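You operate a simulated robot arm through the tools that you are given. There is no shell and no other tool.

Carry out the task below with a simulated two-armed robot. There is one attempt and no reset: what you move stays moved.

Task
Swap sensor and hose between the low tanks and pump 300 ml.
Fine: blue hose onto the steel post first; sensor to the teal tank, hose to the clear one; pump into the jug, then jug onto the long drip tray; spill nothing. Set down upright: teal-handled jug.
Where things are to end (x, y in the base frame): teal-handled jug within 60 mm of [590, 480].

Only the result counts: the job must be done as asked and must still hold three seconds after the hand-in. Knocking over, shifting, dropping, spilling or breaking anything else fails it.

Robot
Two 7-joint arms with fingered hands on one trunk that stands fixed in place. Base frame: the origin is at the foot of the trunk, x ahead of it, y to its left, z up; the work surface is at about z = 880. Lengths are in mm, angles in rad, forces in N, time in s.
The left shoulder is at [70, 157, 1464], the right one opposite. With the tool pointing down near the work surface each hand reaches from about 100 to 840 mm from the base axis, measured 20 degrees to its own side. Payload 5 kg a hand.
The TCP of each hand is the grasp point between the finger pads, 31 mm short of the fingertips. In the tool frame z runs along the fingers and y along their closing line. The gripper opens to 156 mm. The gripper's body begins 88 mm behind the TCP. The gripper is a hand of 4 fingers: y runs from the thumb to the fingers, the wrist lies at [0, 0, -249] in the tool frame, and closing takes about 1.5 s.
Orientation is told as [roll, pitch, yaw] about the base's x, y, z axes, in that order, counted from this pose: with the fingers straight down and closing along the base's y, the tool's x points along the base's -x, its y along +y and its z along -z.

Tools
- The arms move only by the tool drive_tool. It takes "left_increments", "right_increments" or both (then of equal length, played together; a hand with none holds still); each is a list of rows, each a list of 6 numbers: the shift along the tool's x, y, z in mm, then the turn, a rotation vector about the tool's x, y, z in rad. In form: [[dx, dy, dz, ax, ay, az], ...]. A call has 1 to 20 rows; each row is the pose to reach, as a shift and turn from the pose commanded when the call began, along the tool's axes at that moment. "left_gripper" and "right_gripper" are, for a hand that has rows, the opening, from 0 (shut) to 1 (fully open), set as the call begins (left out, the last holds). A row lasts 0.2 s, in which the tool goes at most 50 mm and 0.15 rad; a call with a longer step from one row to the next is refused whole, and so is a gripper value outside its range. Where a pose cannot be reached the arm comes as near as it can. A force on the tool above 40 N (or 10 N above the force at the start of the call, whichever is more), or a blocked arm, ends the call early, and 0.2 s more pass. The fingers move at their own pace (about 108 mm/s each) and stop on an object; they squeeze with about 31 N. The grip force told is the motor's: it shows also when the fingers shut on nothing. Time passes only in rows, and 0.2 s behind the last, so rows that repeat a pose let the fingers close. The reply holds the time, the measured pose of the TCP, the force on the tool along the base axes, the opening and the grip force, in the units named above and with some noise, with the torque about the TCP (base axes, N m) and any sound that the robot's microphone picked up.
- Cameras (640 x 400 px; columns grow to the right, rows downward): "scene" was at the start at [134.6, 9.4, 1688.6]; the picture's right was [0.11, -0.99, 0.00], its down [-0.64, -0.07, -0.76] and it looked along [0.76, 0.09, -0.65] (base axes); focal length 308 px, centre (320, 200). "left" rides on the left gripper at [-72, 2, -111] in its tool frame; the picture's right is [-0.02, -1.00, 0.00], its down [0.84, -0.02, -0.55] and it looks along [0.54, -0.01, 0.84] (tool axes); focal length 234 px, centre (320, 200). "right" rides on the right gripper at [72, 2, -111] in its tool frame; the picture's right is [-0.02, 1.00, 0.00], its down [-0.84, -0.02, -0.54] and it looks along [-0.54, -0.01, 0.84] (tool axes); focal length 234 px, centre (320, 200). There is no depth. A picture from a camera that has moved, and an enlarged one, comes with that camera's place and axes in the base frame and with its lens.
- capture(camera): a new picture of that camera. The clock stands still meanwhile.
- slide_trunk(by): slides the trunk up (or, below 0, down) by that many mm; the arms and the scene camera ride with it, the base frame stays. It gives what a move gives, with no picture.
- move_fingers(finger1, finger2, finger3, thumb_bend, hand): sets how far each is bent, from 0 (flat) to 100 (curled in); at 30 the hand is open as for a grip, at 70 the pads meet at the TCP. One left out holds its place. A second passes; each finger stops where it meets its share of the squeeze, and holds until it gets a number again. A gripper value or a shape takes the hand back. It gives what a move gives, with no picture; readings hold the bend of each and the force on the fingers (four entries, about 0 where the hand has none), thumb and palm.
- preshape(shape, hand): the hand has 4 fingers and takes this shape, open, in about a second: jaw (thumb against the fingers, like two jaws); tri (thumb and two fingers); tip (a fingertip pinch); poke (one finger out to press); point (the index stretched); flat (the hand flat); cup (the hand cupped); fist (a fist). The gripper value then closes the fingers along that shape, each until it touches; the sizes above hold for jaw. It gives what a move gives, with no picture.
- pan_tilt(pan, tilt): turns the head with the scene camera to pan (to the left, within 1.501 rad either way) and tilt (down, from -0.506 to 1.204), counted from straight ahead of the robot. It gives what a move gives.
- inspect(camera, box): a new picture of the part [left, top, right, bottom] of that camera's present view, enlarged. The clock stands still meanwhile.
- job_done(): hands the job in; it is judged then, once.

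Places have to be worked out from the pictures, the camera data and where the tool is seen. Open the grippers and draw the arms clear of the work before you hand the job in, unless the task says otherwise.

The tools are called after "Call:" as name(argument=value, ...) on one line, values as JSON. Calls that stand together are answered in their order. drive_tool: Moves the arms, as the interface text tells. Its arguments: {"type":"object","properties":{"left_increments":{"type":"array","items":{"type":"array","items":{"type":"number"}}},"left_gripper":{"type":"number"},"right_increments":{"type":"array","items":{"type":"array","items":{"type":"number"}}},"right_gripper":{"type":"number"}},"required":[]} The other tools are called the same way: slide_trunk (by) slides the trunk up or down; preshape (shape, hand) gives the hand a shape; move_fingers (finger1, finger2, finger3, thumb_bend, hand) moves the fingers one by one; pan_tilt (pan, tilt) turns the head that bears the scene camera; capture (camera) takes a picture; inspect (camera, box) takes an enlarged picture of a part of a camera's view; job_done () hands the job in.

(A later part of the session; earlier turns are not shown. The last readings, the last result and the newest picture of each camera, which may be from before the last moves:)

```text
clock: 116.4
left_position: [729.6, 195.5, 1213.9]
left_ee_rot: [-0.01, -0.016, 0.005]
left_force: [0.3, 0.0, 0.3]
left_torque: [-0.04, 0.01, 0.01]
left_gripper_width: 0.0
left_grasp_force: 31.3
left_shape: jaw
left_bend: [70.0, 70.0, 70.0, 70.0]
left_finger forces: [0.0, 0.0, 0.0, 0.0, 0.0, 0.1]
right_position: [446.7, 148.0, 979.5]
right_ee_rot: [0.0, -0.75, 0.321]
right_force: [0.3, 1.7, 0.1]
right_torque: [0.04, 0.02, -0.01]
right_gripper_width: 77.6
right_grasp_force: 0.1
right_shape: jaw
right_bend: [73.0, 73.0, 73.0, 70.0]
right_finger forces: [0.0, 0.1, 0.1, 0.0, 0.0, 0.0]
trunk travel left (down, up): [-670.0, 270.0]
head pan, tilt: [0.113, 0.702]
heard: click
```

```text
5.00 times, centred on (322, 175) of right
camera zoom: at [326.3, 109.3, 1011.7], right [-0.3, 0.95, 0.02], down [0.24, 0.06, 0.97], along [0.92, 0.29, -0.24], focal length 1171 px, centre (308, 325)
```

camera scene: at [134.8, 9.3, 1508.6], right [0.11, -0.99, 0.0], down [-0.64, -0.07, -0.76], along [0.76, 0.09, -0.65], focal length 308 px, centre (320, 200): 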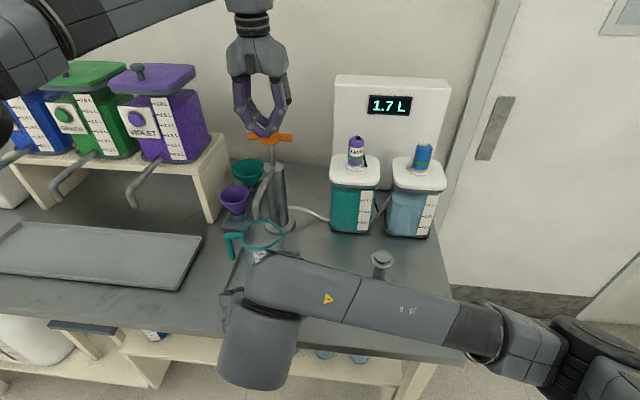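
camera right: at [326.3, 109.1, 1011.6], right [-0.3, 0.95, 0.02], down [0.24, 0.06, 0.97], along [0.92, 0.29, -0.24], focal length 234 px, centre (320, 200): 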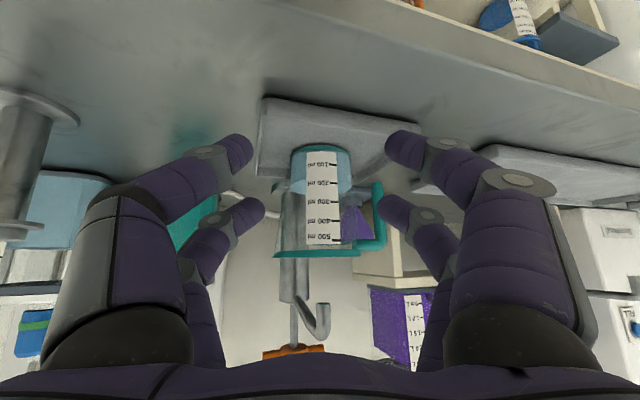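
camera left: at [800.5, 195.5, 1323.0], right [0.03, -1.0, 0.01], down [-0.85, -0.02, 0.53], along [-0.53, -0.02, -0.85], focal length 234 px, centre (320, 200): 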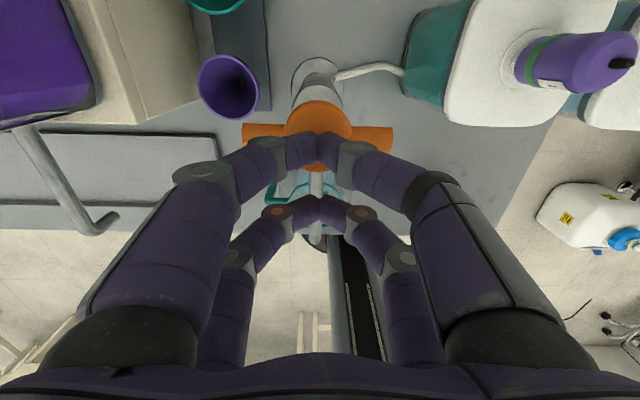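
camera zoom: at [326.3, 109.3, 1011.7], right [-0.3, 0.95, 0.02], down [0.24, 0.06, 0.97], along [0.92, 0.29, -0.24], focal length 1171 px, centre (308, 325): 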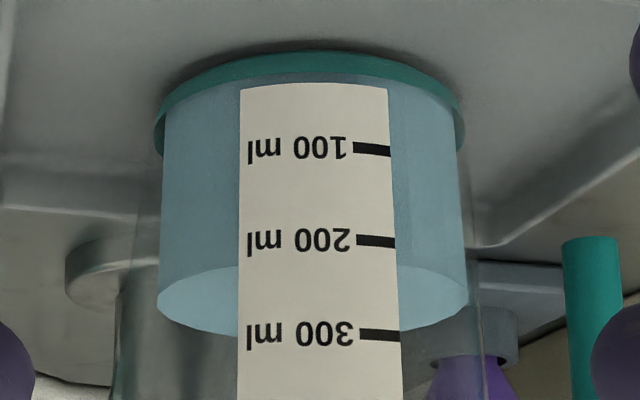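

It reads about 224 raw (about 219 corrected), +47 per stroke. One more full stroke, then a measured partial one.

Call:
drive_tool(left_increments=[[0, 0, 6, 0, 0, 0], [0, 0, 14, 0, 0, 0], [0, 0, 22, 0, 0, 0], [0, 0, 30, 0, 0, 0], [0, 0, 38, 0, 0, 0], [0, 0, 46, 0, 0, 0], [0, 0, 54, 0, 0, 0], [0, 0, 60, 0, 0, 0], [0, 0, 64, 0, 0, 0], [0, 0, 66, 0, 0, 0], [0, 0, 50, 0, 0, 0], [0, 0, 25, 0, 0, 0], [0, 0, -2, 0, 0, 0], [0, 0, -2, 0, 0, 0], [0, 0, -2, 0, 0, 0]])

Call:
inspect(camera="right", box=[280, 145, 365, 225])

Call:
inspect(camera="right", box=[265, 130, 395, 270])

```text
clock: 119.6
left_position: [728.8, 195.0, 1217.6]
left_ee_rot: [-0.009, -0.015, 0.005]
left_force: [0.6, -1.3, -0.1]
left_torque: [0.0, -0.02, 0.02]
left_gripper_width: 0.1
left_grasp_force: 31.3
left_shape: jaw
left_bend: [70.0, 70.0, 70.0, 70.0]
left_finger forces: [0.0, 0.0, 0.0, 0.1, 0.0, 0.0]
right_position: [448.4, 147.9, 980.1]
right_ee_rot: [-0.001, -0.75, 0.319]
right_force: [-0.3, 0.2, 0.0]
right_torque: [-0.03, -0.01, -0.01]
right_gripper_width: 77.5
right_grasp_force: 0.1
right_shape: jaw
right_bend: [73.0, 73.0, 73.0, 70.0]
right_finger forces: [0.1, 0.0, 0.0, 0.0, 0.1, 0.0]
trunk travel left (down, up): [-670.0, 270.0]
head pan, tilt: [0.113, 0.702]
heard: click
```

```text
5.00 times, centred on (322, 185) of right
camera zoom: at [326.3, 109.3, 1011.7], right [-0.3, 0.95, 0.02], down [0.24, 0.06, 0.97], along [0.92, 0.29, -0.24], focal length 1171 px, centre (308, 275)
```

zoom: 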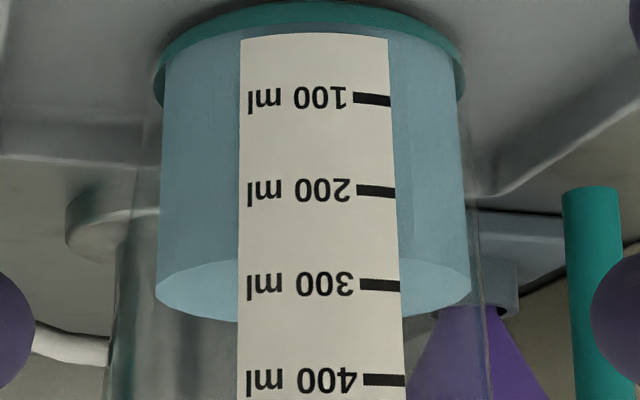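

```text
2.86 times, centred on (330, 200) of right
camera zoom: at [326.3, 109.3, 1011.7], right [-0.3, 0.95, 0.02], down [0.24, 0.06, 0.97], along [0.92, 0.29, -0.24], focal length 669 px, centre (291, 200)
```

zoom: 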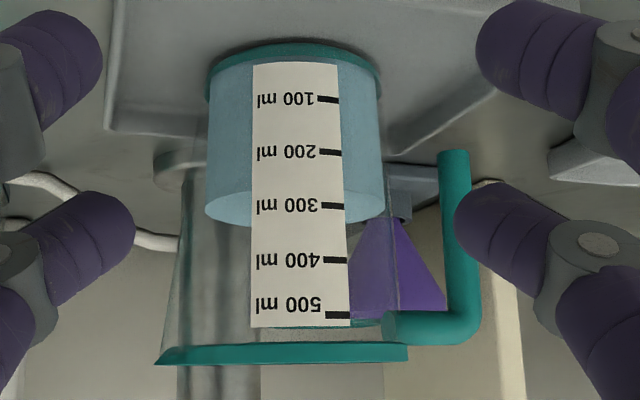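

It reads about 271 raw (about 267 corrected). I need roughly 33 ml more, so I'll press partway, hold there and read before going deeper.

Call:
drive_tool(left_increments=[[0, 0, 8, 0, 0, 0], [0, 0, 16, 0, 0, 0], [0, 0, 24, 0, 0, 0], [0, 0, 30, 0, 0, 0], [0, 0, 34, 0, 0, 0], [0, 0, 37, 0, 0, 0], [0, 0, 37, 0, 0, 0], [0, 0, 37, 0, 0, 0]])

Call:
inspect(camera="right", box=[280, 145, 365, 225])

```text
clock: 121.4
left_position: [731.0, 193.7, 1181.7]
left_ee_rot: [-0.008, -0.013, 0.005]
left_force: [0.4, 1.9, 2.3]
left_torque: [0.06, -0.07, 0.03]
left_gripper_width: 0.1
left_grasp_force: 30.6
left_shape: jaw
left_bend: [70.0, 70.0, 70.0, 70.0]
left_finger forces: [0.0, 0.0, 0.0, 0.0, 0.0, 0.0]
right_position: [445.9, 148.5, 980.0]
right_ee_rot: [0.0, -0.751, 0.323]
right_force: [0.0, -0.2, 0.1]
right_torque: [-0.03, 0.01, 0.0]
right_gripper_width: 77.8
right_grasp_force: 0.1
right_shape: jaw
right_bend: [73.0, 73.0, 73.0, 70.0]
right_finger forces: [0.0, 0.1, 0.0, 0.0, 0.0, 0.0]
trunk travel left (down, up): [-670.0, 270.0]
head pan, tilt: [0.113, 0.702]
```

```text
5.00 times, centred on (322, 185) of right
camera zoom: at [326.0, 109.3, 1011.9], right [-0.3, 0.95, 0.02], down [0.24, 0.06, 0.97], along [0.92, 0.29, -0.24], focal length 1171 px, centre (308, 275)
```

zoom: 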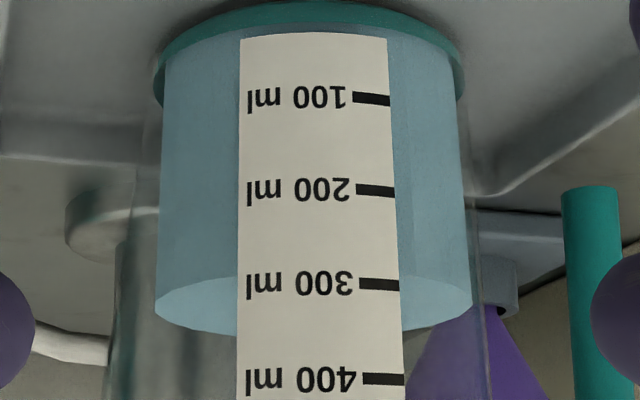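

It's at about 290 raw. I'll press 10 mm deeper and read again.

Call:
drive_tool(left_increments=[[0, 0, 4, 0, 0, 0], [0, 0, 8, 0, 0, 0], [0, 0, 10, 0, 0, 0], [0, 0, 10, 0, 0, 0], [0, 0, 10, 0, 0, 0]])

Call:
inspect(camera="right", box=[280, 145, 365, 225])

Call:
inspect(camera="right", box=[310, 185, 360, 225])

```text
clock: 122.6
left_position: [730.2, 193.9, 1171.5]
left_ee_rot: [-0.008, -0.014, 0.005]
left_force: [0.7, 1.3, 4.8]
left_torque: [0.04, -0.1, 0.02]
left_gripper_width: 0.0
left_grasp_force: 31.0
left_shape: jaw
left_bend: [70.0, 70.0, 70.0, 70.0]
left_finger forces: [0.0, 0.1, 0.1, 0.0, 0.0, 0.0]
right_position: [446.6, 148.2, 979.7]
right_ee_rot: [0.0, -0.749, 0.319]
right_force: [0.1, -0.3, 0.1]
right_torque: [0.0, 0.01, 0.0]
right_gripper_width: 77.7
right_grasp_force: 0.1
right_shape: jaw
right_bend: [73.0, 73.0, 73.0, 70.0]
right_finger forces: [0.0, 0.0, 0.0, 0.0, 0.1, 0.0]
trunk travel left (down, up): [-670.0, 270.0]
head pan, tilt: [0.113, 0.702]
```

```text
5.00 times, centred on (322, 185) of right
camera zoom: at [325.9, 109.3, 1011.9], right [-0.3, 0.95, 0.02], down [0.24, 0.06, 0.97], along [0.92, 0.29, -0.24], focal length 1171 px, centre (308, 275)
```

zoom: 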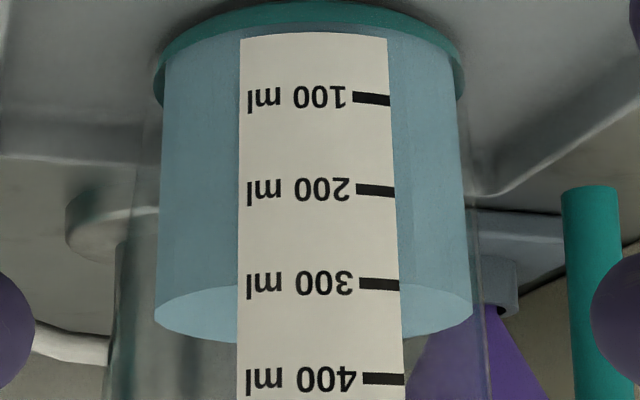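

```text
10.00 times, centred on (335, 205) of right
camera zoom: at [325.9, 109.3, 1011.9], right [-0.3, 0.95, 0.02], down [0.24, 0.06, 0.97], along [0.92, 0.29, -0.24], focal length 2342 px, centre (170, 150)
```

zoom: 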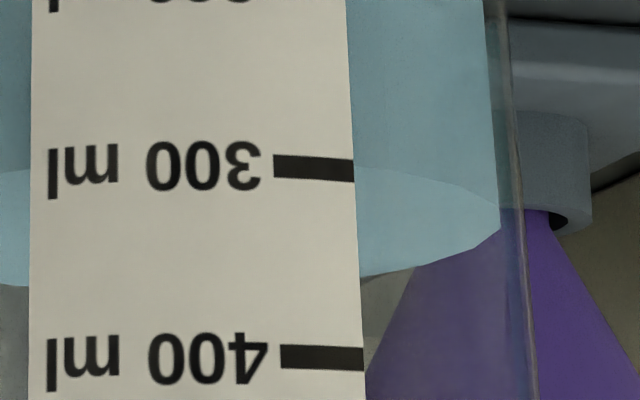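

The surface is right at the 300 line: 299 raw, about 296 allowing for parallax. I'll add a final 5 mm of travel.

Call:
drive_tool(left_increments=[[0, 0, 2.5, 0, 0, 0], [0, 0, 5, 0, 0, 0], [0, 0, 5, 0, 0, 0], [0, 0, 5, 0, 0, 0]])

Call:
inspect(camera="right", box=[310, 185, 360, 225])

```text
clock: 123.6
left_position: [729.3, 192.5, 1165.8]
left_ee_rot: [-0.009, -0.015, 0.006]
left_force: [1.4, -0.5, 4.5]
left_torque: [0.09, -0.13, -0.02]
left_gripper_width: 0.0
left_grasp_force: 31.1
left_shape: jaw
left_bend: [70.0, 70.0, 70.0, 70.0]
left_finger forces: [0.1, 0.0, 0.1, 0.0, 0.0, 0.0]
right_position: [446.1, 147.8, 979.9]
right_ee_rot: [0.0, -0.75, 0.32]
right_force: [0.1, -0.4, -0.1]
right_torque: [0.0, 0.01, -0.03]
right_gripper_width: 77.8
right_grasp_force: 0.0
right_shape: jaw
right_bend: [73.0, 73.0, 73.0, 70.0]
right_finger forces: [0.0, 0.1, 0.0, 0.0, 0.0, 0.0]
trunk travel left (down, up): [-670.0, 270.0]
head pan, tilt: [0.113, 0.702]
```

```text
10.00 times, centred on (335, 205) of right
camera zoom: at [326.0, 109.2, 1011.9], right [-0.3, 0.95, 0.02], down [0.24, 0.06, 0.97], along [0.92, 0.29, -0.24], focal length 2342 px, centre (170, 150)
```

zoom: 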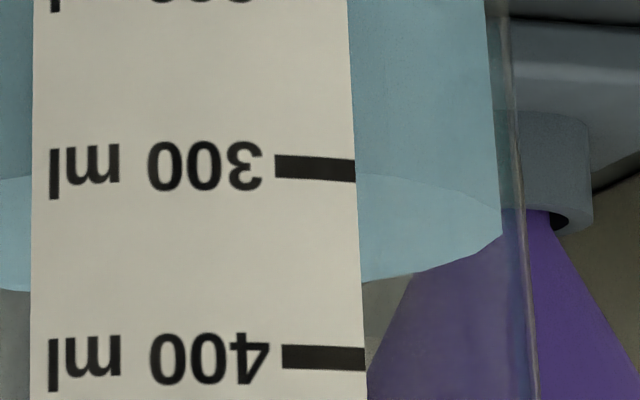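

The surface is now at about 302 raw, i.e. roughly 299 ml corrected, so pumping is done. I'll lift the left hand off the handle and take that arm well out of the way: up, back and to the left.

Call:
drive_tool(left_increments=[[0, 0, -25, 0, 0, 0], [0, 0, -60, 0, 0, 0], [0, 0, -95, 0, 0, 0], [15, 0, -130, 0, 0, 0], [45, 5, -160, 0, 0, 0], [85, 15, -180, 0, 0, 0], [130, 28, -190, 0, 0, 0], [175, 45, -195, 0, 0, 0], [215, 70, -200, 0, 0, 0], [250, 100, -205, 0, 0, 0], [280, 135, -208, 0, 0, 0], [305, 172, -210, 0, 0, 0], [325, 212, -210, 0, 0, 0], [340, 255, -210, 0, 0, 0]])

Call:
inspect(camera="right", box=[310, 185, 360, 225])

Call:
capture(camera="scene")

```text
clock: 126.6
left_position: [385.2, 448.2, 1371.8]
left_ee_rot: [-0.009, -0.015, 0.003]
left_force: [-0.7, 0.2, 0.1]
left_torque: [-0.04, -0.04, -0.03]
left_gripper_width: 0.0
left_grasp_force: 30.6
left_shape: jaw
left_bend: [70.0, 70.0, 70.0, 70.0]
left_finger forces: [0.0, 0.0, 0.0, 0.1, 0.0, 0.1]
left hand out of reach, approached as far as the arm can: row 2, 3, 4
right_position: [446.0, 149.4, 980.0]
right_ee_rot: [-0.001, -0.75, 0.319]
right_force: [-0.2, 0.1, 0.8]
right_torque: [-0.02, 0.02, -0.02]
right_gripper_width: 77.6
right_grasp_force: 0.1
right_shape: jaw
right_bend: [73.0, 73.0, 73.0, 70.0]
right_finger forces: [0.0, 0.1, 0.1, 0.0, 0.0, 0.0]
trunk travel left (down, up): [-670.0, 270.0]
head pan, tilt: [0.113, 0.702]
```

```text
10.00 times, centred on (335, 205) of right
camera zoom: at [324.5, 109.7, 1012.4], right [-0.3, 0.95, 0.02], down [0.23, 0.06, 0.97], along [0.93, 0.29, -0.24], focal length 2342 px, centre (170, 150)
```

zoom: 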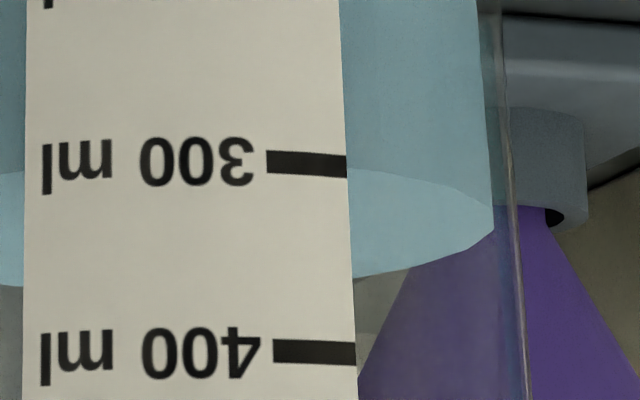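

```text
taken
camera scene: at [131.9, 10.7, 1508.9], right [0.11, -0.99, 0.0], down [-0.64, -0.07, -0.77], along [0.76, 0.09, -0.64], focal length 308 px, centre (320, 200)
```

scene: 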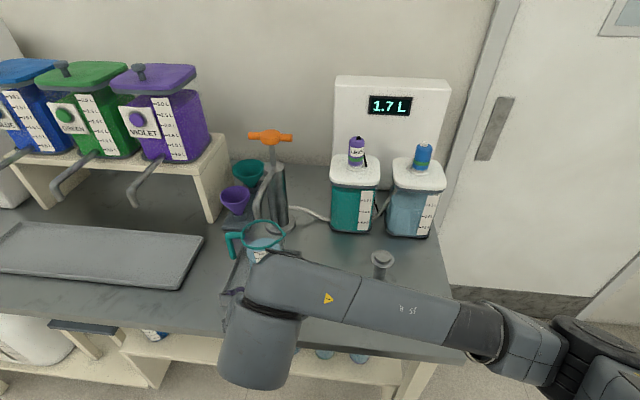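

The level is steady at about 300 ml. Now I'll plan the jug grip with the right hand: tilted forward-down as it is, but turned to yaw ≈60° so its fingers stay clear of the handle on the +y side. I'll pull back and up a little and rotate.

Call:
drive_tool(right_increments=[[-12, -23, -15, 0, 0, 0], [-25, -46, -31, 0, 0, 0], [-38, -69, -46, -0.08, 0, -0.086], [-50.7, -92, -62, -0.165, 0, -0.177], [-50.7, -92, -62, -0.25, 0, -0.268], [-50.7, -92, -62, -0.335, 0, -0.36], [-50.7, -92, -62, -0.42, 0, -0.45], [-50.7, -92, -62, -0.4955, 0, -0.5319], [-50.7, -92, -62, -0.4955, 0, -0.5319]], right_gripper=0.7)

Call:
capture(camera="right")

Call:
capture(camera="scene")

```text
clock: 128.6
left_position: [388.0, 446.1, 1371.4]
left_ee_rot: [-0.006, -0.014, 0.006]
left_force: [-0.4, 0.2, 0.2]
left_torque: [0.0, 0.0, -0.02]
left_gripper_width: 0.0
left_grasp_force: 30.8
left_shape: jaw
left_bend: [70.0, 70.0, 70.0, 70.0]
left_finger forces: [0.0, 0.1, 0.0, 0.1, 0.1, 0.0]
right_position: [471.1, 59.7, 1058.0]
right_ee_rot: [0.001, -0.75, 1.049]
right_force: [-0.1, 0.3, -0.8]
right_torque: [-0.02, -0.01, 0.01]
right_gripper_width: 109.0
right_grasp_force: 0.1
right_shape: jaw
right_bend: [28.0, 28.0, 28.0, 60.0]
right_finger forces: [0.0, 0.0, 0.0, 0.1, 0.0, 0.0]
trunk travel left (down, up): [-670.0, 270.0]
head pan, tilt: [0.113, 0.702]
```

```text
taken
camera right: at [406.6, -51.4, 1090.7], right [-0.86, 0.51, 0.02], down [0.14, 0.2, 0.97], along [0.49, 0.83, -0.24], focal length 234 px, centre (320, 200)
```

right: 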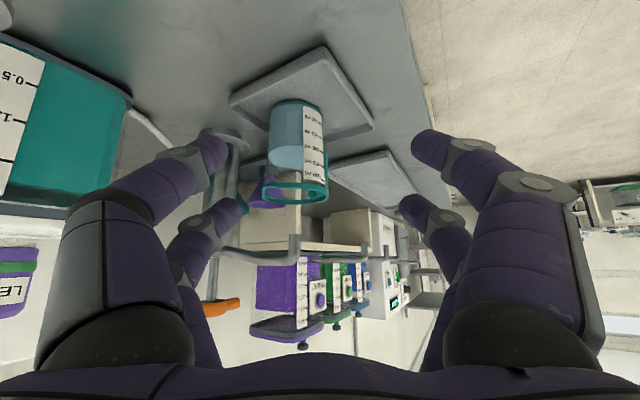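

```text
taken
camera scene: at [134.4, 9.9, 1508.6], right [0.11, -0.99, 0.0], down [-0.64, -0.07, -0.76], along [0.76, 0.09, -0.65], focal length 308 px, centre (320, 200)
```

scene: 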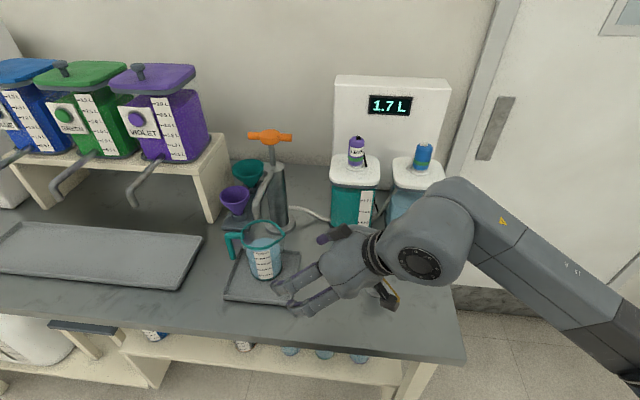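

The hand is oriented. I'll zoom both cameras on the jug to fix its axis for the approach.

Call:
inspect(camera="right", box=[220, 40, 390, 220])

Call:
inspect(camera="scene", box=[210, 200, 330, 320])

```text
2.22 times, centred on (305, 130) of right
camera zoom: at [406.6, -51.4, 1090.7], right [-0.86, 0.51, 0.02], down [0.14, 0.2, 0.97], along [0.49, 0.83, -0.24], focal length 520 px, centre (353, 356)
```

zoom: 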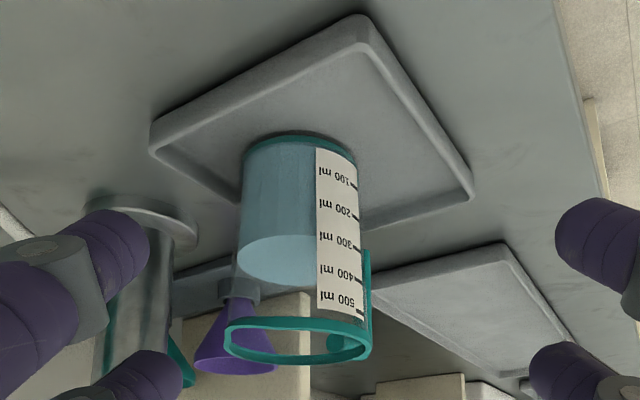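

```text
3.33 times, centred on (270, 260) of scene
camera zoom: at [134.4, 9.9, 1508.6], right [0.11, -0.99, 0.0], down [-0.64, -0.07, -0.76], along [0.76, 0.09, -0.65], focal length 1027 px, centre (487, 0)
```

zoom: 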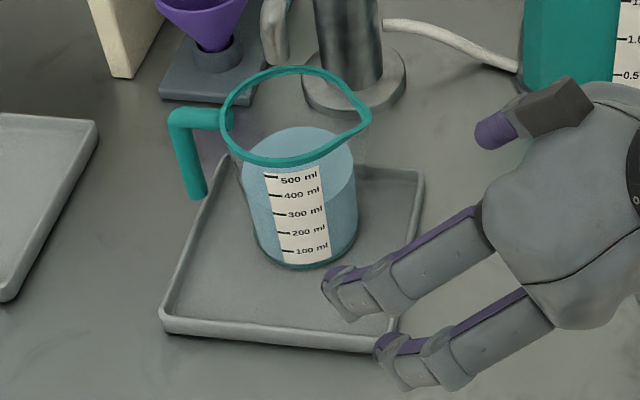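

The jug axis is at about (588.5, 194.5) with its rim at z≈1005. I'll line the hand up with it and advance along the finger direction to about 60 mm short of the grip.

Call:
drive_tool(right_increments=[[-20, -11, 0, 0, 0, 0], [-40, -22, 10, 0, 0, 0], [-57.8, -33.1, 30, 0, 0, 0], [-57.8, -33.1, 60, 0, 0, 0], [-57.8, -33.1, 90, 0, 0, 0], [-57.8, -33.1, 115, 0, 0, 0], [-57.8, -33.1, 135, 0, 0, 0], [-57.8, -33.1, 135, 0, 0, 0]])

Call:
capture(camera="right")

Call:
inspect(camera="scene", box=[210, 190, 350, 320])

```text
clock: 130.4
left_position: [388.4, 447.0, 1372.7]
left_ee_rot: [-0.006, -0.015, 0.005]
left_force: [1.1, 0.0, 0.6]
left_torque: [0.02, -0.01, 0.0]
left_gripper_width: 0.2
left_grasp_force: 31.3
left_shape: jaw
left_bend: [70.0, 70.0, 70.0, 70.0]
left_finger forces: [0.0, 0.0, 0.1, 0.0, 0.0, 0.0]
right_position: [566.6, 158.5, 998.5]
right_ee_rot: [0.0, -0.751, 1.047]
right_force: [-0.3, 0.1, -0.4]
right_torque: [0.03, -0.01, -0.02]
right_gripper_width: 109.0
right_grasp_force: 0.1
right_shape: jaw
right_bend: [28.0, 28.0, 28.0, 60.0]
right_finger forces: [0.1, 0.1, 0.0, 0.1, 0.0, 0.1]
trunk travel left (down, up): [-670.0, 270.0]
head pan, tilt: [0.113, 0.702]
```

```text
taken
camera right: at [502.6, 48.0, 1030.3], right [-0.86, 0.51, 0.02], down [0.14, 0.2, 0.97], along [0.5, 0.83, -0.24], focal length 234 px, centre (320, 200)
```

right: 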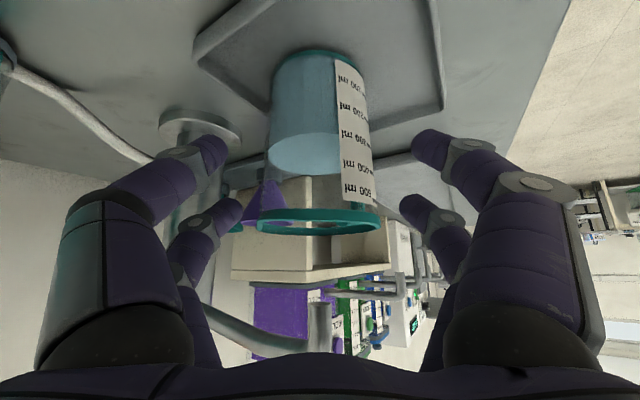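

```text
3.08 times, centred on (280, 255) of scene
camera zoom: at [134.4, 9.7, 1508.6], right [0.11, -0.99, 0.0], down [-0.64, -0.07, -0.76], along [0.76, 0.09, -0.65], focal length 948 px, centre (443, 31)
```

zoom: 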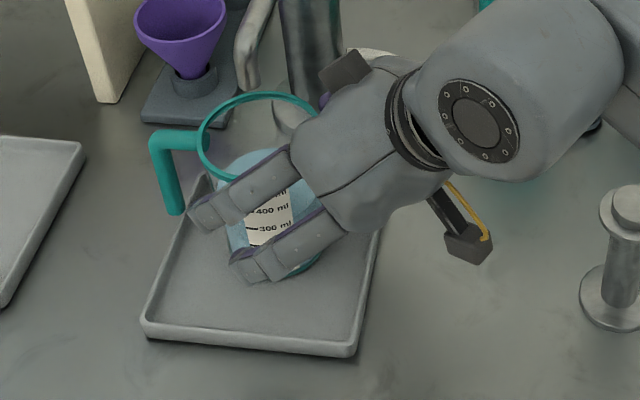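

The jug is centred between the digits. I'll advance the last 60 mm slowly.

Call:
drive_tool(right_increments=[[0, 0, 15, 0, 0, 0], [0, 0, 30, 0, 0, 0], [0, 0, 42, 0, 0, 0], [0, 0, 52, 0, 0, 0], [0, 0, 59, 0, 0, 0], [0, 0, 59, 0, 0, 0]])

Call:
capture(camera="right")

Call:
inspect(camera="scene", box=[210, 190, 350, 320])

```text
clock: 131.8
left_position: [388.7, 446.9, 1371.5]
left_ee_rot: [-0.007, -0.013, 0.005]
left_force: [1.0, -0.3, -1.0]
left_torque: [-0.01, -0.01, -0.02]
left_gripper_width: 0.0
left_grasp_force: 31.5
left_shape: jaw
left_bend: [70.0, 70.0, 70.0, 70.0]
left_finger forces: [0.0, 0.0, 0.1, 0.0, 0.0, 0.0]
right_position: [587.9, 193.1, 955.3]
right_ee_rot: [0.0, -0.75, 1.048]
right_force: [0.0, 0.4, -0.7]
right_torque: [-0.03, -0.03, 0.03]
right_gripper_width: 108.9
right_grasp_force: 0.1
right_shape: jaw
right_bend: [28.0, 28.0, 28.0, 60.0]
right_finger forces: [0.0, 0.0, 0.1, 0.0, 0.0, 0.0]
trunk travel left (down, up): [-670.0, 270.0]
head pan, tilt: [0.113, 0.702]
```

```text
taken
camera right: at [523.3, 83.0, 987.4], right [-0.86, 0.51, 0.02], down [0.14, 0.2, 0.97], along [0.5, 0.83, -0.24], focal length 234 px, centre (320, 200)
```

right: 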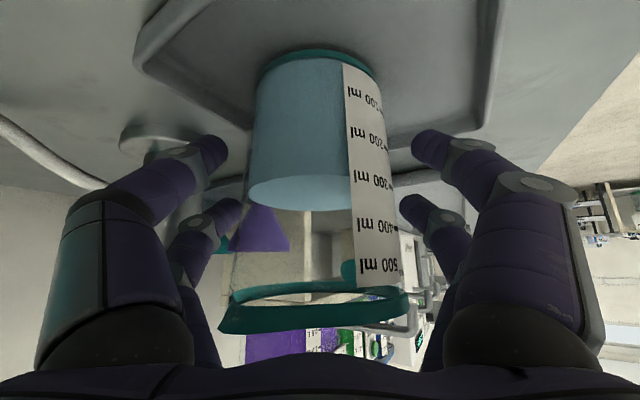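

```text
3.08 times, centred on (280, 255) of scene
camera zoom: at [134.5, 9.9, 1508.6], right [0.11, -0.99, 0.0], down [-0.64, -0.07, -0.76], along [0.76, 0.09, -0.65], focal length 948 px, centre (443, 31)
```

zoom: 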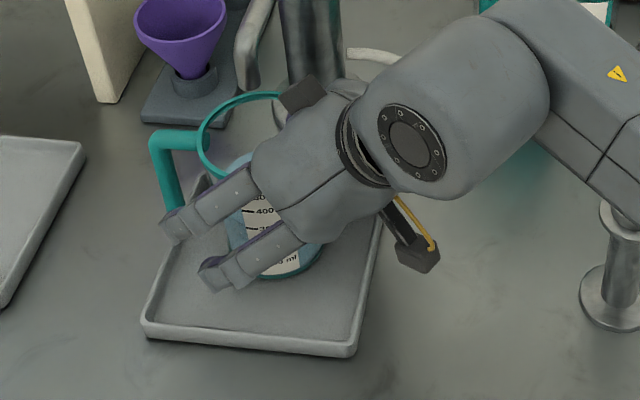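

The hand is positioned without contact. I'll close gently on the jug body.

Call:
drive_tool(right_increments=[[0, 0, 0, 0, 0, 0], [0, 0, 0, 0, 0, 0], [0, 0, 0, 0, 0, 0], [0, 0, 0, 0, 0, 0], [0, 0, 0, 0, 0, 0], [0, 0, 0, 0, 0, 0]], right_gripper=0.4)

Call:
capture(camera="right")

Call:
inspect(camera="scene", box=[210, 190, 350, 320])

```text
clock: 133.2
left_position: [386.0, 446.7, 1372.5]
left_ee_rot: [-0.01, -0.013, 0.006]
left_force: [0.2, 0.2, 0.7]
left_torque: [0.01, 0.0, 0.02]
left_gripper_width: 0.0
left_grasp_force: 30.7
left_shape: jaw
left_bend: [70.0, 70.0, 70.0, 70.0]
left_finger forces: [0.0, 0.0, 0.1, 0.0, 0.0, 0.0]
right_position: [588.0, 193.3, 958.4]
right_ee_rot: [0.0, -0.753, 1.049]
right_force: [2.0, -2.7, 18.9]
right_torque: [-0.91, 0.23, 0.12]
right_gripper_width: 62.1
right_grasp_force: 31.0
right_shape: jaw
right_bend: [74.0, 75.0, 75.0, 70.0]
right_finger forces: [32.5, 25.4, 28.3, 0.1, 34.7, 0.0]
trunk travel left (down, up): [-670.0, 270.0]
head pan, tilt: [0.113, 0.702]
```

```text
taken
camera right: at [522.9, 82.8, 989.3], right [-0.86, 0.51, 0.02], down [0.14, 0.2, 0.97], along [0.5, 0.83, -0.24], focal length 234 px, centre (320, 200)
```

right: 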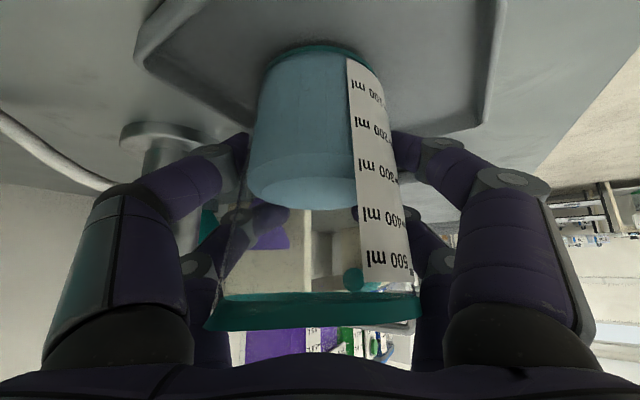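

```text
3.08 times, centred on (280, 255) of scene
camera zoom: at [133.1, 9.4, 1508.9], right [0.11, -0.99, 0.0], down [-0.64, -0.07, -0.76], along [0.76, 0.09, -0.64], focal length 948 px, centre (443, 31)
```

zoom: 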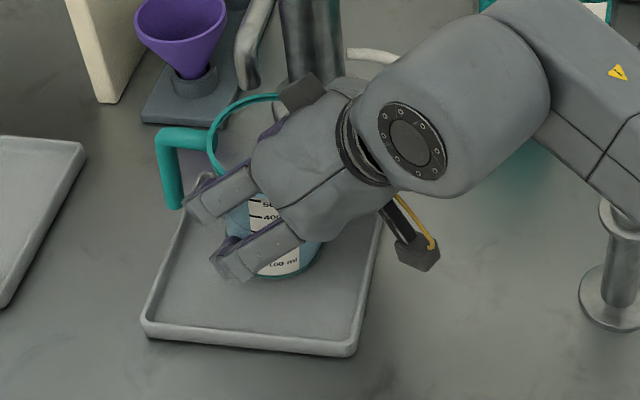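

The grip closed, but the jug seems to have tipped slightly toward the hand (18.9 N upward on the tool). I'll look closer before doing anything else.

Call:
inspect(camera="right", box=[190, 30, 440, 350])

Call:
inspect(camera="scene", box=[225, 200, 305, 300])

Call:
capture(camera="left")

```text
1.25 times, centred on (315, 190) of right
camera zoom: at [522.9, 82.8, 989.3], right [-0.86, 0.51, 0.02], down [0.14, 0.2, 0.97], along [0.5, 0.83, -0.24], focal length 293 px, centre (326, 212)
```

zoom: 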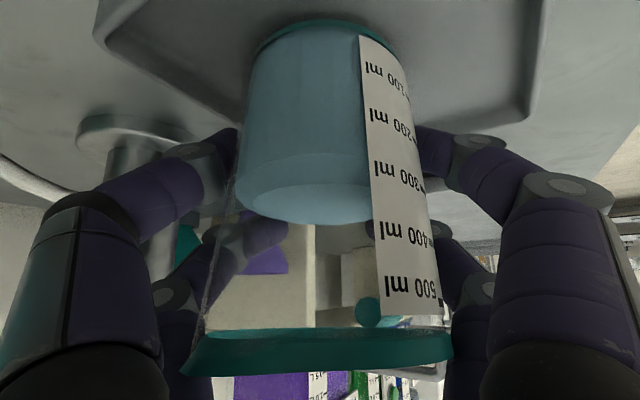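

```text
4.00 times, centred on (265, 250) of scene
camera zoom: at [133.1, 9.4, 1508.9], right [0.11, -0.99, 0.0], down [-0.64, -0.07, -0.76], along [0.76, 0.09, -0.64], focal length 1233 px, centre (540, 0)
```

zoom: 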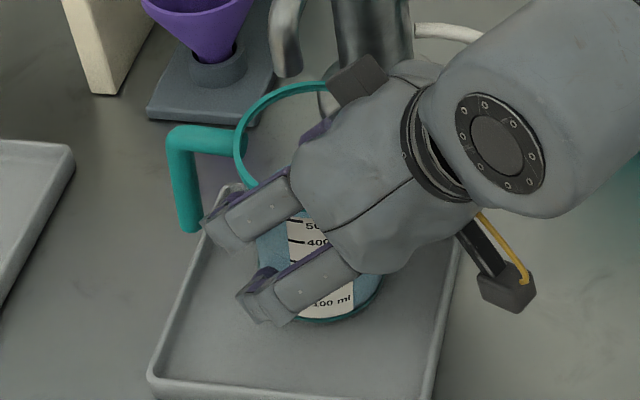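

```text
taken
camera left: at [457.8, 448.1, 1484.8], right [0.03, -1.0, 0.01], down [-0.85, -0.02, 0.53], along [-0.53, -0.02, -0.85], focal length 234 px, centre (320, 200)
```

left: 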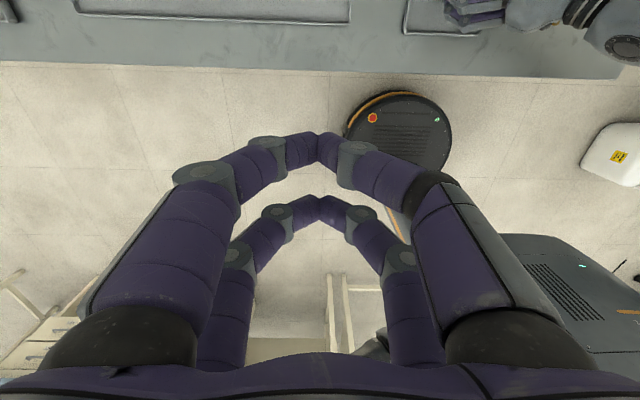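

The jug leans about 5° toward the hand, which is harmless for the liquid, and the grip is firm (25–35 N on all digits). I'll lift it a little, straight up, and check.

Call:
drive_tool(right_increments=[[-1.4, 0, -1.5, 0, 0, 0], [-2.7, 0, -2.9, 0, 0, 0], [-4.1, 0, -4.4, 0, 0, 0], [-5.5, 0, -5.9, 0, 0, 0], [-6.8, 0, -7.3, 0, 0, 0], [-6.8, 0, -7.3, 0, 0, 0]])

Call:
capture(camera="right")

Call:
inspect(camera="scene", box=[225, 200, 305, 300])

```text
clock: 134.6
left_position: [388.7, 446.6, 1371.4]
left_ee_rot: [-0.009, -0.014, 0.006]
left_force: [0.1, -0.9, 0.2]
left_torque: [0.0, 0.0, -0.01]
left_gripper_width: 0.1
left_grasp_force: 30.7
left_shape: jaw
left_bend: [70.0, 70.0, 70.0, 70.0]
left_finger forces: [0.0, 0.0, 0.0, 0.0, 0.0, 0.1]
right_position: [587.6, 192.9, 965.6]
right_ee_rot: [0.002, -0.747, 1.049]
right_force: [0.2, 0.5, -4.1]
right_torque: [-0.09, -0.03, 0.0]
right_gripper_width: 60.7
right_grasp_force: 31.1
right_shape: jaw
right_bend: [74.0, 76.0, 76.0, 70.0]
right_finger forces: [32.5, 20.2, 19.9, 0.1, 32.4, 0.0]
trunk travel left (down, up): [-670.0, 270.0]
head pan, tilt: [0.113, 0.702]
```

```text
taken
camera right: at [522.8, 82.6, 997.6], right [-0.86, 0.51, 0.02], down [0.14, 0.2, 0.97], along [0.5, 0.83, -0.24], focal length 234 px, centre (320, 200)
```

right: 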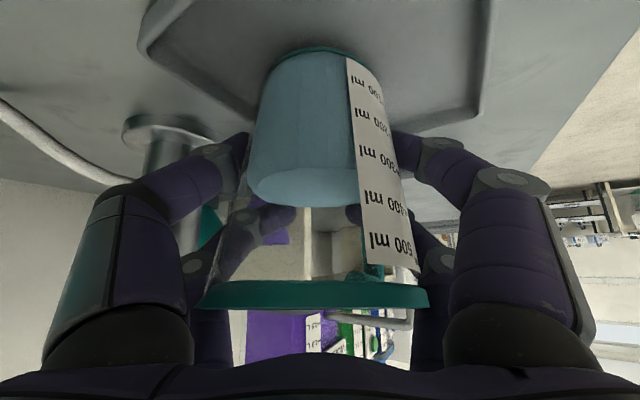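

```text
4.00 times, centred on (265, 250) of scene
camera zoom: at [134.8, 10.0, 1508.5], right [0.11, -0.99, 0.0], down [-0.64, -0.07, -0.76], along [0.76, 0.09, -0.65], focal length 1233 px, centre (540, 0)
```

zoom: 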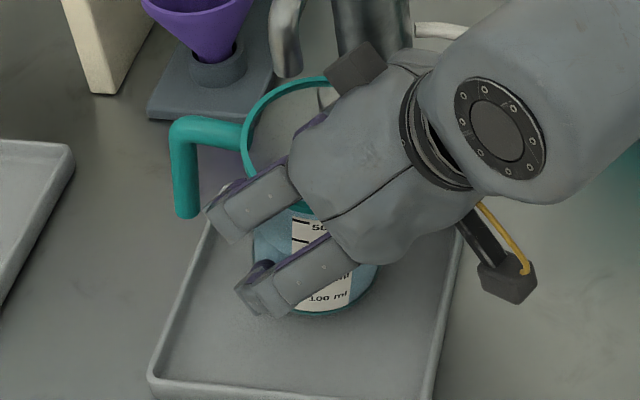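

The jug is off the tray (weight about 4 N) and held firmly. I'll lift it to +20 mm, then bring it slowly straight back (-x) to clear the spout.

Call:
drive_tool(right_increments=[[-2, 0, -2.1, 0, 0, 0], [-4.5, 0, -4.8, 0, 0, 0], [-7, 0, -7.5, 0, 0, 0], [-8.9, 0, -9.5, 0, 0, 0], [-7.4, 3.5, -10.9, 0, 0, 0], [-4.2, 11.1, -13.9, 0, 0, 0], [-0.1, 20.8, -17.7, 0, 0, 0], [4.2, 31.2, -21.7, 0, 0, 0], [8.6, 41.6, -25.8, 0, 0, 0], [13, 52, -29.9, 0, 0, 0], [16.8, 61, -33.4, 0, 0, 0], [18.5, 65, -35, 0, 0, 0], [18.5, 65, -35, 0, 0, 0]])

Call:
capture(camera="right")

Call:
inspect(camera="scene", box=[190, 180, 350, 320])

```text
clock: 137.4
left_position: [389.1, 447.1, 1371.4]
left_ee_rot: [-0.006, -0.014, 0.006]
left_force: [0.0, 0.4, -0.6]
left_torque: [0.0, 0.01, 0.0]
left_gripper_width: 0.0
left_grasp_force: 31.5
left_shape: jaw
left_bend: [70.0, 70.0, 70.0, 70.0]
left_finger forces: [0.0, 0.0, 0.0, 0.1, 0.0, 0.1]
right_position: [511.5, 192.7, 978.7]
right_ee_rot: [0.003, -0.748, 1.046]
right_force: [-0.4, 0.0, -4.0]
right_torque: [-0.07, -0.02, 0.0]
right_gripper_width: 60.1
right_grasp_force: 31.3
right_shape: jaw
right_bend: [74.0, 76.0, 76.0, 70.0]
right_finger forces: [32.6, 20.2, 19.8, 0.0, 32.4, 0.1]
trunk travel left (down, up): [-670.0, 270.0]
head pan, tilt: [0.113, 0.702]
```

```text
taken
camera right: at [447.5, 82.9, 1010.7], right [-0.86, 0.52, 0.02], down [0.14, 0.2, 0.97], along [0.5, 0.83, -0.24], focal length 234 px, centre (320, 200)
```

right: 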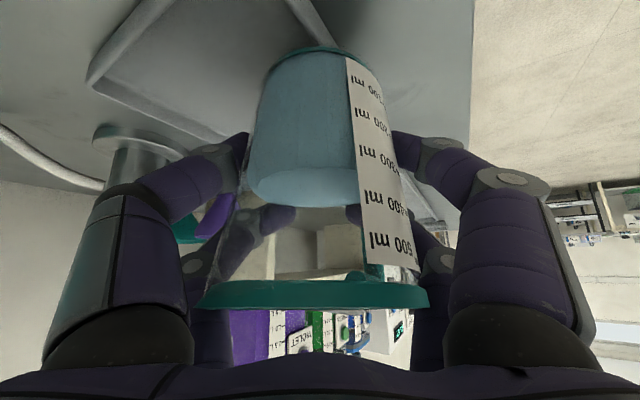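

```text
2.86 times, centred on (270, 250) of scene
camera zoom: at [135.0, 10.2, 1508.5], right [0.11, -0.99, 0.0], down [-0.64, -0.07, -0.76], along [0.76, 0.09, -0.65], focal length 881 px, centre (463, 57)
```

zoom: 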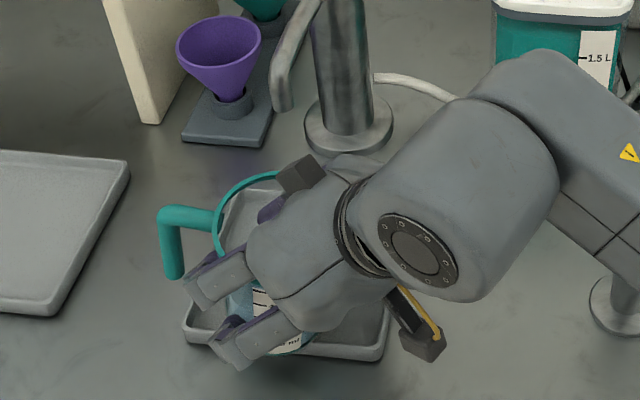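

It's steady and clear of the spout. I'll raise it 15 mm more and rotate the hand about its closing axis by 0.12 rad to bring the jug upright.

Call:
drive_tool(right_increments=[[-2, 0, -2.2, 0, 0, 0], [-5, 0, -5.4, 0, 0.02, 0], [-8, 0, -8.6, 0, 0.05, 0], [-10.2, 0, -11, 0, 0.08, 0], [-10.2, 0, -11, 0, 0.105, 0], [-10.2, 0, -11, 0, 0.12, 0], [-10.2, 0, -11, 0, 0.12, 0]])

Call:
capture(camera="right")

Call:
inspect(camera="scene", box=[210, 210, 310, 320])

```text
clock: 139.0
left_position: [389.0, 446.6, 1371.3]
left_ee_rot: [-0.006, -0.014, 0.006]
left_force: [0.7, -1.3, -0.3]
left_torque: [0.0, 0.0, -0.02]
left_gripper_width: 0.3
left_grasp_force: 31.4
left_shape: jaw
left_bend: [70.0, 70.0, 70.0, 70.0]
left_finger forces: [0.0, 0.0, 0.0, 0.1, 0.1, 0.1]
right_position: [510.8, 193.7, 992.8]
right_ee_rot: [0.003, -0.631, 1.046]
right_force: [0.1, 0.3, -3.9]
right_torque: [-0.09, -0.03, 0.0]
right_gripper_width: 60.4
right_grasp_force: 31.1
right_shape: jaw
right_bend: [74.0, 76.0, 76.0, 70.0]
right_finger forces: [32.4, 20.1, 19.9, 0.0, 32.5, 0.0]
trunk travel left (down, up): [-670.0, 270.0]
head pan, tilt: [0.113, 0.702]
```

```text
taken
camera right: at [450.1, 87.2, 1040.4], right [-0.86, 0.52, 0.01], down [0.2, 0.3, 0.93], along [0.48, 0.8, -0.36], focal length 234 px, centre (320, 200)
```

right: 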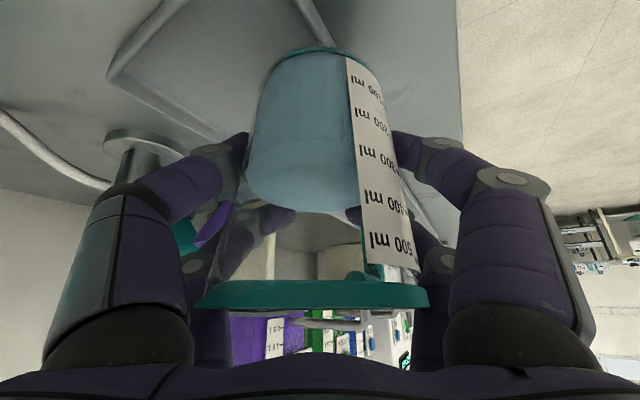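

```text
3.64 times, centred on (260, 265) of scene
camera zoom: at [134.9, 10.1, 1508.5], right [0.11, -0.99, 0.0], down [-0.64, -0.07, -0.76], along [0.76, 0.09, -0.65], focal length 1121 px, centre (538, -36)
```

zoom: 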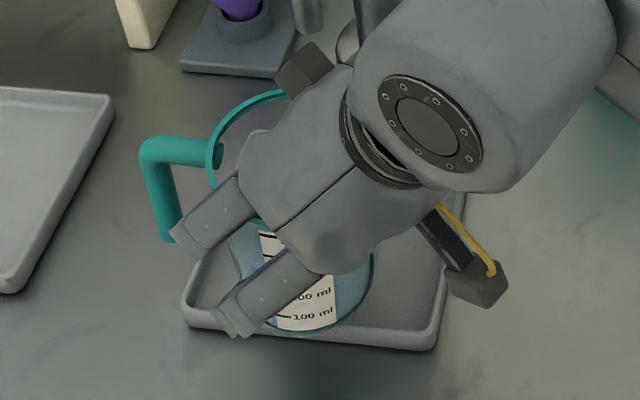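

The rim is level in the hand camera. I'll double-check the jug's uprightness with a close scene view before moving on.

Call:
inspect(camera="scene", box=[210, 225, 280, 305])

Call:
inspect(camera="right", box=[180, 30, 440, 330])

```text
5.00 times, centred on (245, 265) of scene
camera zoom: at [134.9, 10.1, 1508.5], right [0.11, -0.99, 0.0], down [-0.64, -0.07, -0.76], along [0.76, 0.09, -0.65], focal length 1541 px, centre (695, -125)
```

zoom: 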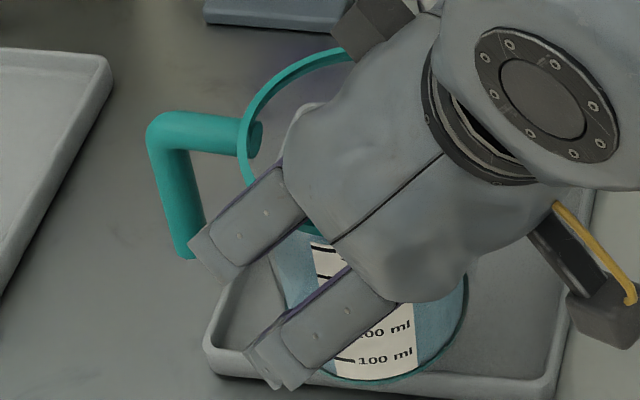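

```text
1.33 times, centred on (310, 180) of right
camera zoom: at [450.1, 87.2, 1040.4], right [-0.86, 0.52, 0.01], down [0.2, 0.3, 0.93], along [0.48, 0.8, -0.36], focal length 312 px, centre (333, 227)
```

zoom: 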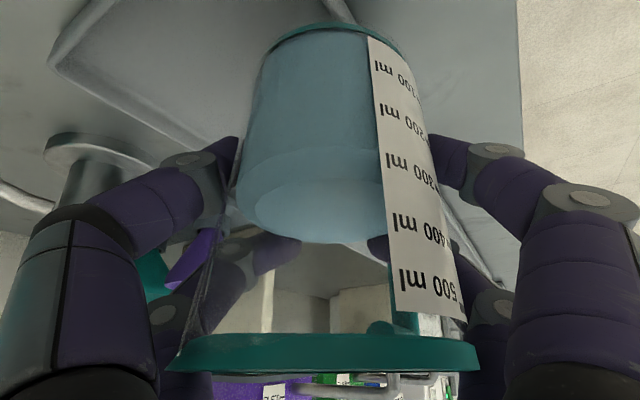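

It's upright within about 3°. I'll now carry it slowly toward +y at this height, and move the left hand further left at the same time for clearance.

Call:
drive_tool(right_increments=[[-2.1, 1.5, 1.5, 0, 0, 0], [-5.6, 4, 4.1, 0, 0, 0], [-10.5, 7.5, 7.7, 0, 0, 0], [-16.8, 12, 12.3, 0, 0, 0], [-23.8, 17, 17.4, 0, 0, 0], [-31.4, 22.5, 23, 0, 0, 0], [-39.1, 28.1, 28.6, 0, 0, 0], [-46.8, 33.6, 34.2, 0, 0, 0], [-54.5, 39.1, 39.8, 0, 0, 0], [-62.2, 44.6, 45.4, 0, 0, 0], [-69.9, 50.1, 51.1, 0, 0, 0], [-77.6, 55.6, 56.7, 0, 0, 0], [-85.2, 61.1, 62.3, 0, 0, 0], [-92.9, 66.6, 67.9, 0, 0, 0], [-100.6, 72.2, 73.5, 0, 0, 0], [-107.6, 77.2, 78.6, 0, 0, 0], [-113.2, 81.2, 82.7, 0, 0, 0], [-117.4, 84.2, 85.8, 0, 0, 0], [-119.5, 85.7, 87.3, 0, 0, 0]], left_increments=[[0, 5, 0, 0, 0, 0], [0, 10, 0, 0, 0, 0], [0, 15, 0, 0, 0, 0], [0, 20, 0, 0, 0, 0], [0, 25, 0, 0, 0, 0], [0, 30, 0, 0, 0, 0], [0, 35, 0, 0, 0, 0], [0, 40, 0, 0, 0, 0], [0, 45, 0, 0, 0, 0], [0, 50, 0, 0, 0, 0], [0, 55, 0, 0, 0, 0], [0, 60, 0, 0, 0, 0], [0, 65, 0, 0, 0, 0], [0, 70, 0, 0, 0, 0], [0, 75, 0, 0, 0, 0], [0, 80, 0, 0, 0, 0], [0, 85, 0, 0, 0, 0], [0, 90, 0, 0, 0, 0], [0, 95, 0, 0, 0, 0]])

Call:
capture(camera="scene")

Call:
capture(camera="right")

```text
clock: 143.0
left_position: [388.0, 544.9, 1367.5]
left_ee_rot: [-0.006, -0.012, 0.005]
left_force: [0.1, 0.4, -1.2]
left_torque: [0.02, 0.03, 0.01]
left_gripper_width: 0.0
left_grasp_force: 31.5
left_shape: jaw
left_bend: [70.0, 70.0, 70.0, 70.0]
left_finger forces: [0.0, 0.0, 0.0, 0.0, 0.1, 0.1]
right_position: [512.4, 365.5, 994.2]
right_ee_rot: [0.0, -0.629, 1.047]
right_force: [-0.1, 0.1, -3.3]
right_torque: [-0.04, -0.01, 0.0]
right_gripper_width: 60.2
right_grasp_force: 30.8
right_shape: jaw
right_bend: [74.0, 76.0, 76.0, 70.0]
right_finger forces: [32.4, 20.3, 19.9, 0.0, 32.4, 0.0]
trunk travel left (down, up): [-670.0, 270.0]
head pan, tilt: [0.113, 0.702]
```

```text
taken
camera scene: at [134.9, 10.8, 1508.5], right [0.11, -0.99, 0.0], down [-0.64, -0.07, -0.76], along [0.76, 0.09, -0.65], focal length 308 px, centre (320, 200)
```

scene: 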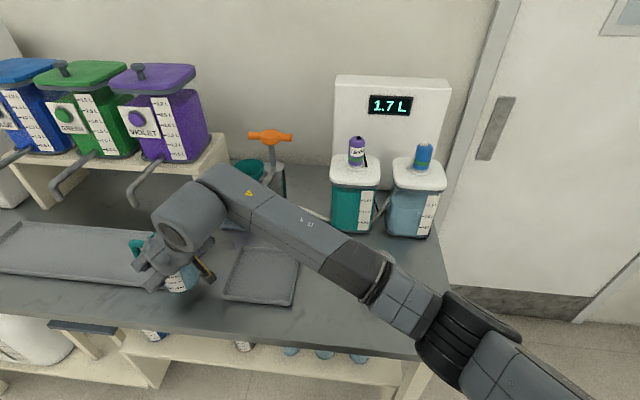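

```text
taken
camera right: at [450.8, 258.7, 1040.7], right [-0.86, 0.52, 0.01], down [0.2, 0.3, 0.93], along [0.48, 0.8, -0.36], focal length 234 px, centre (320, 200)
```

right: 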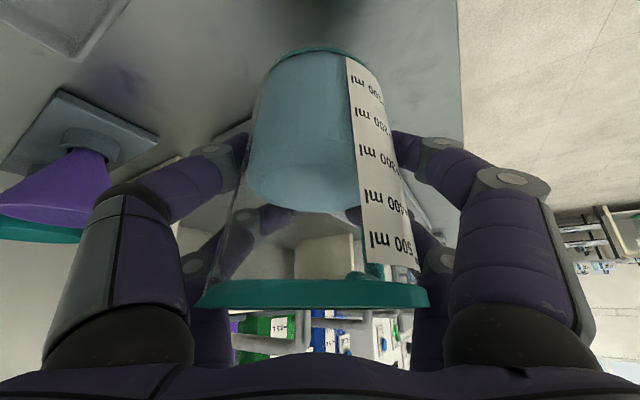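

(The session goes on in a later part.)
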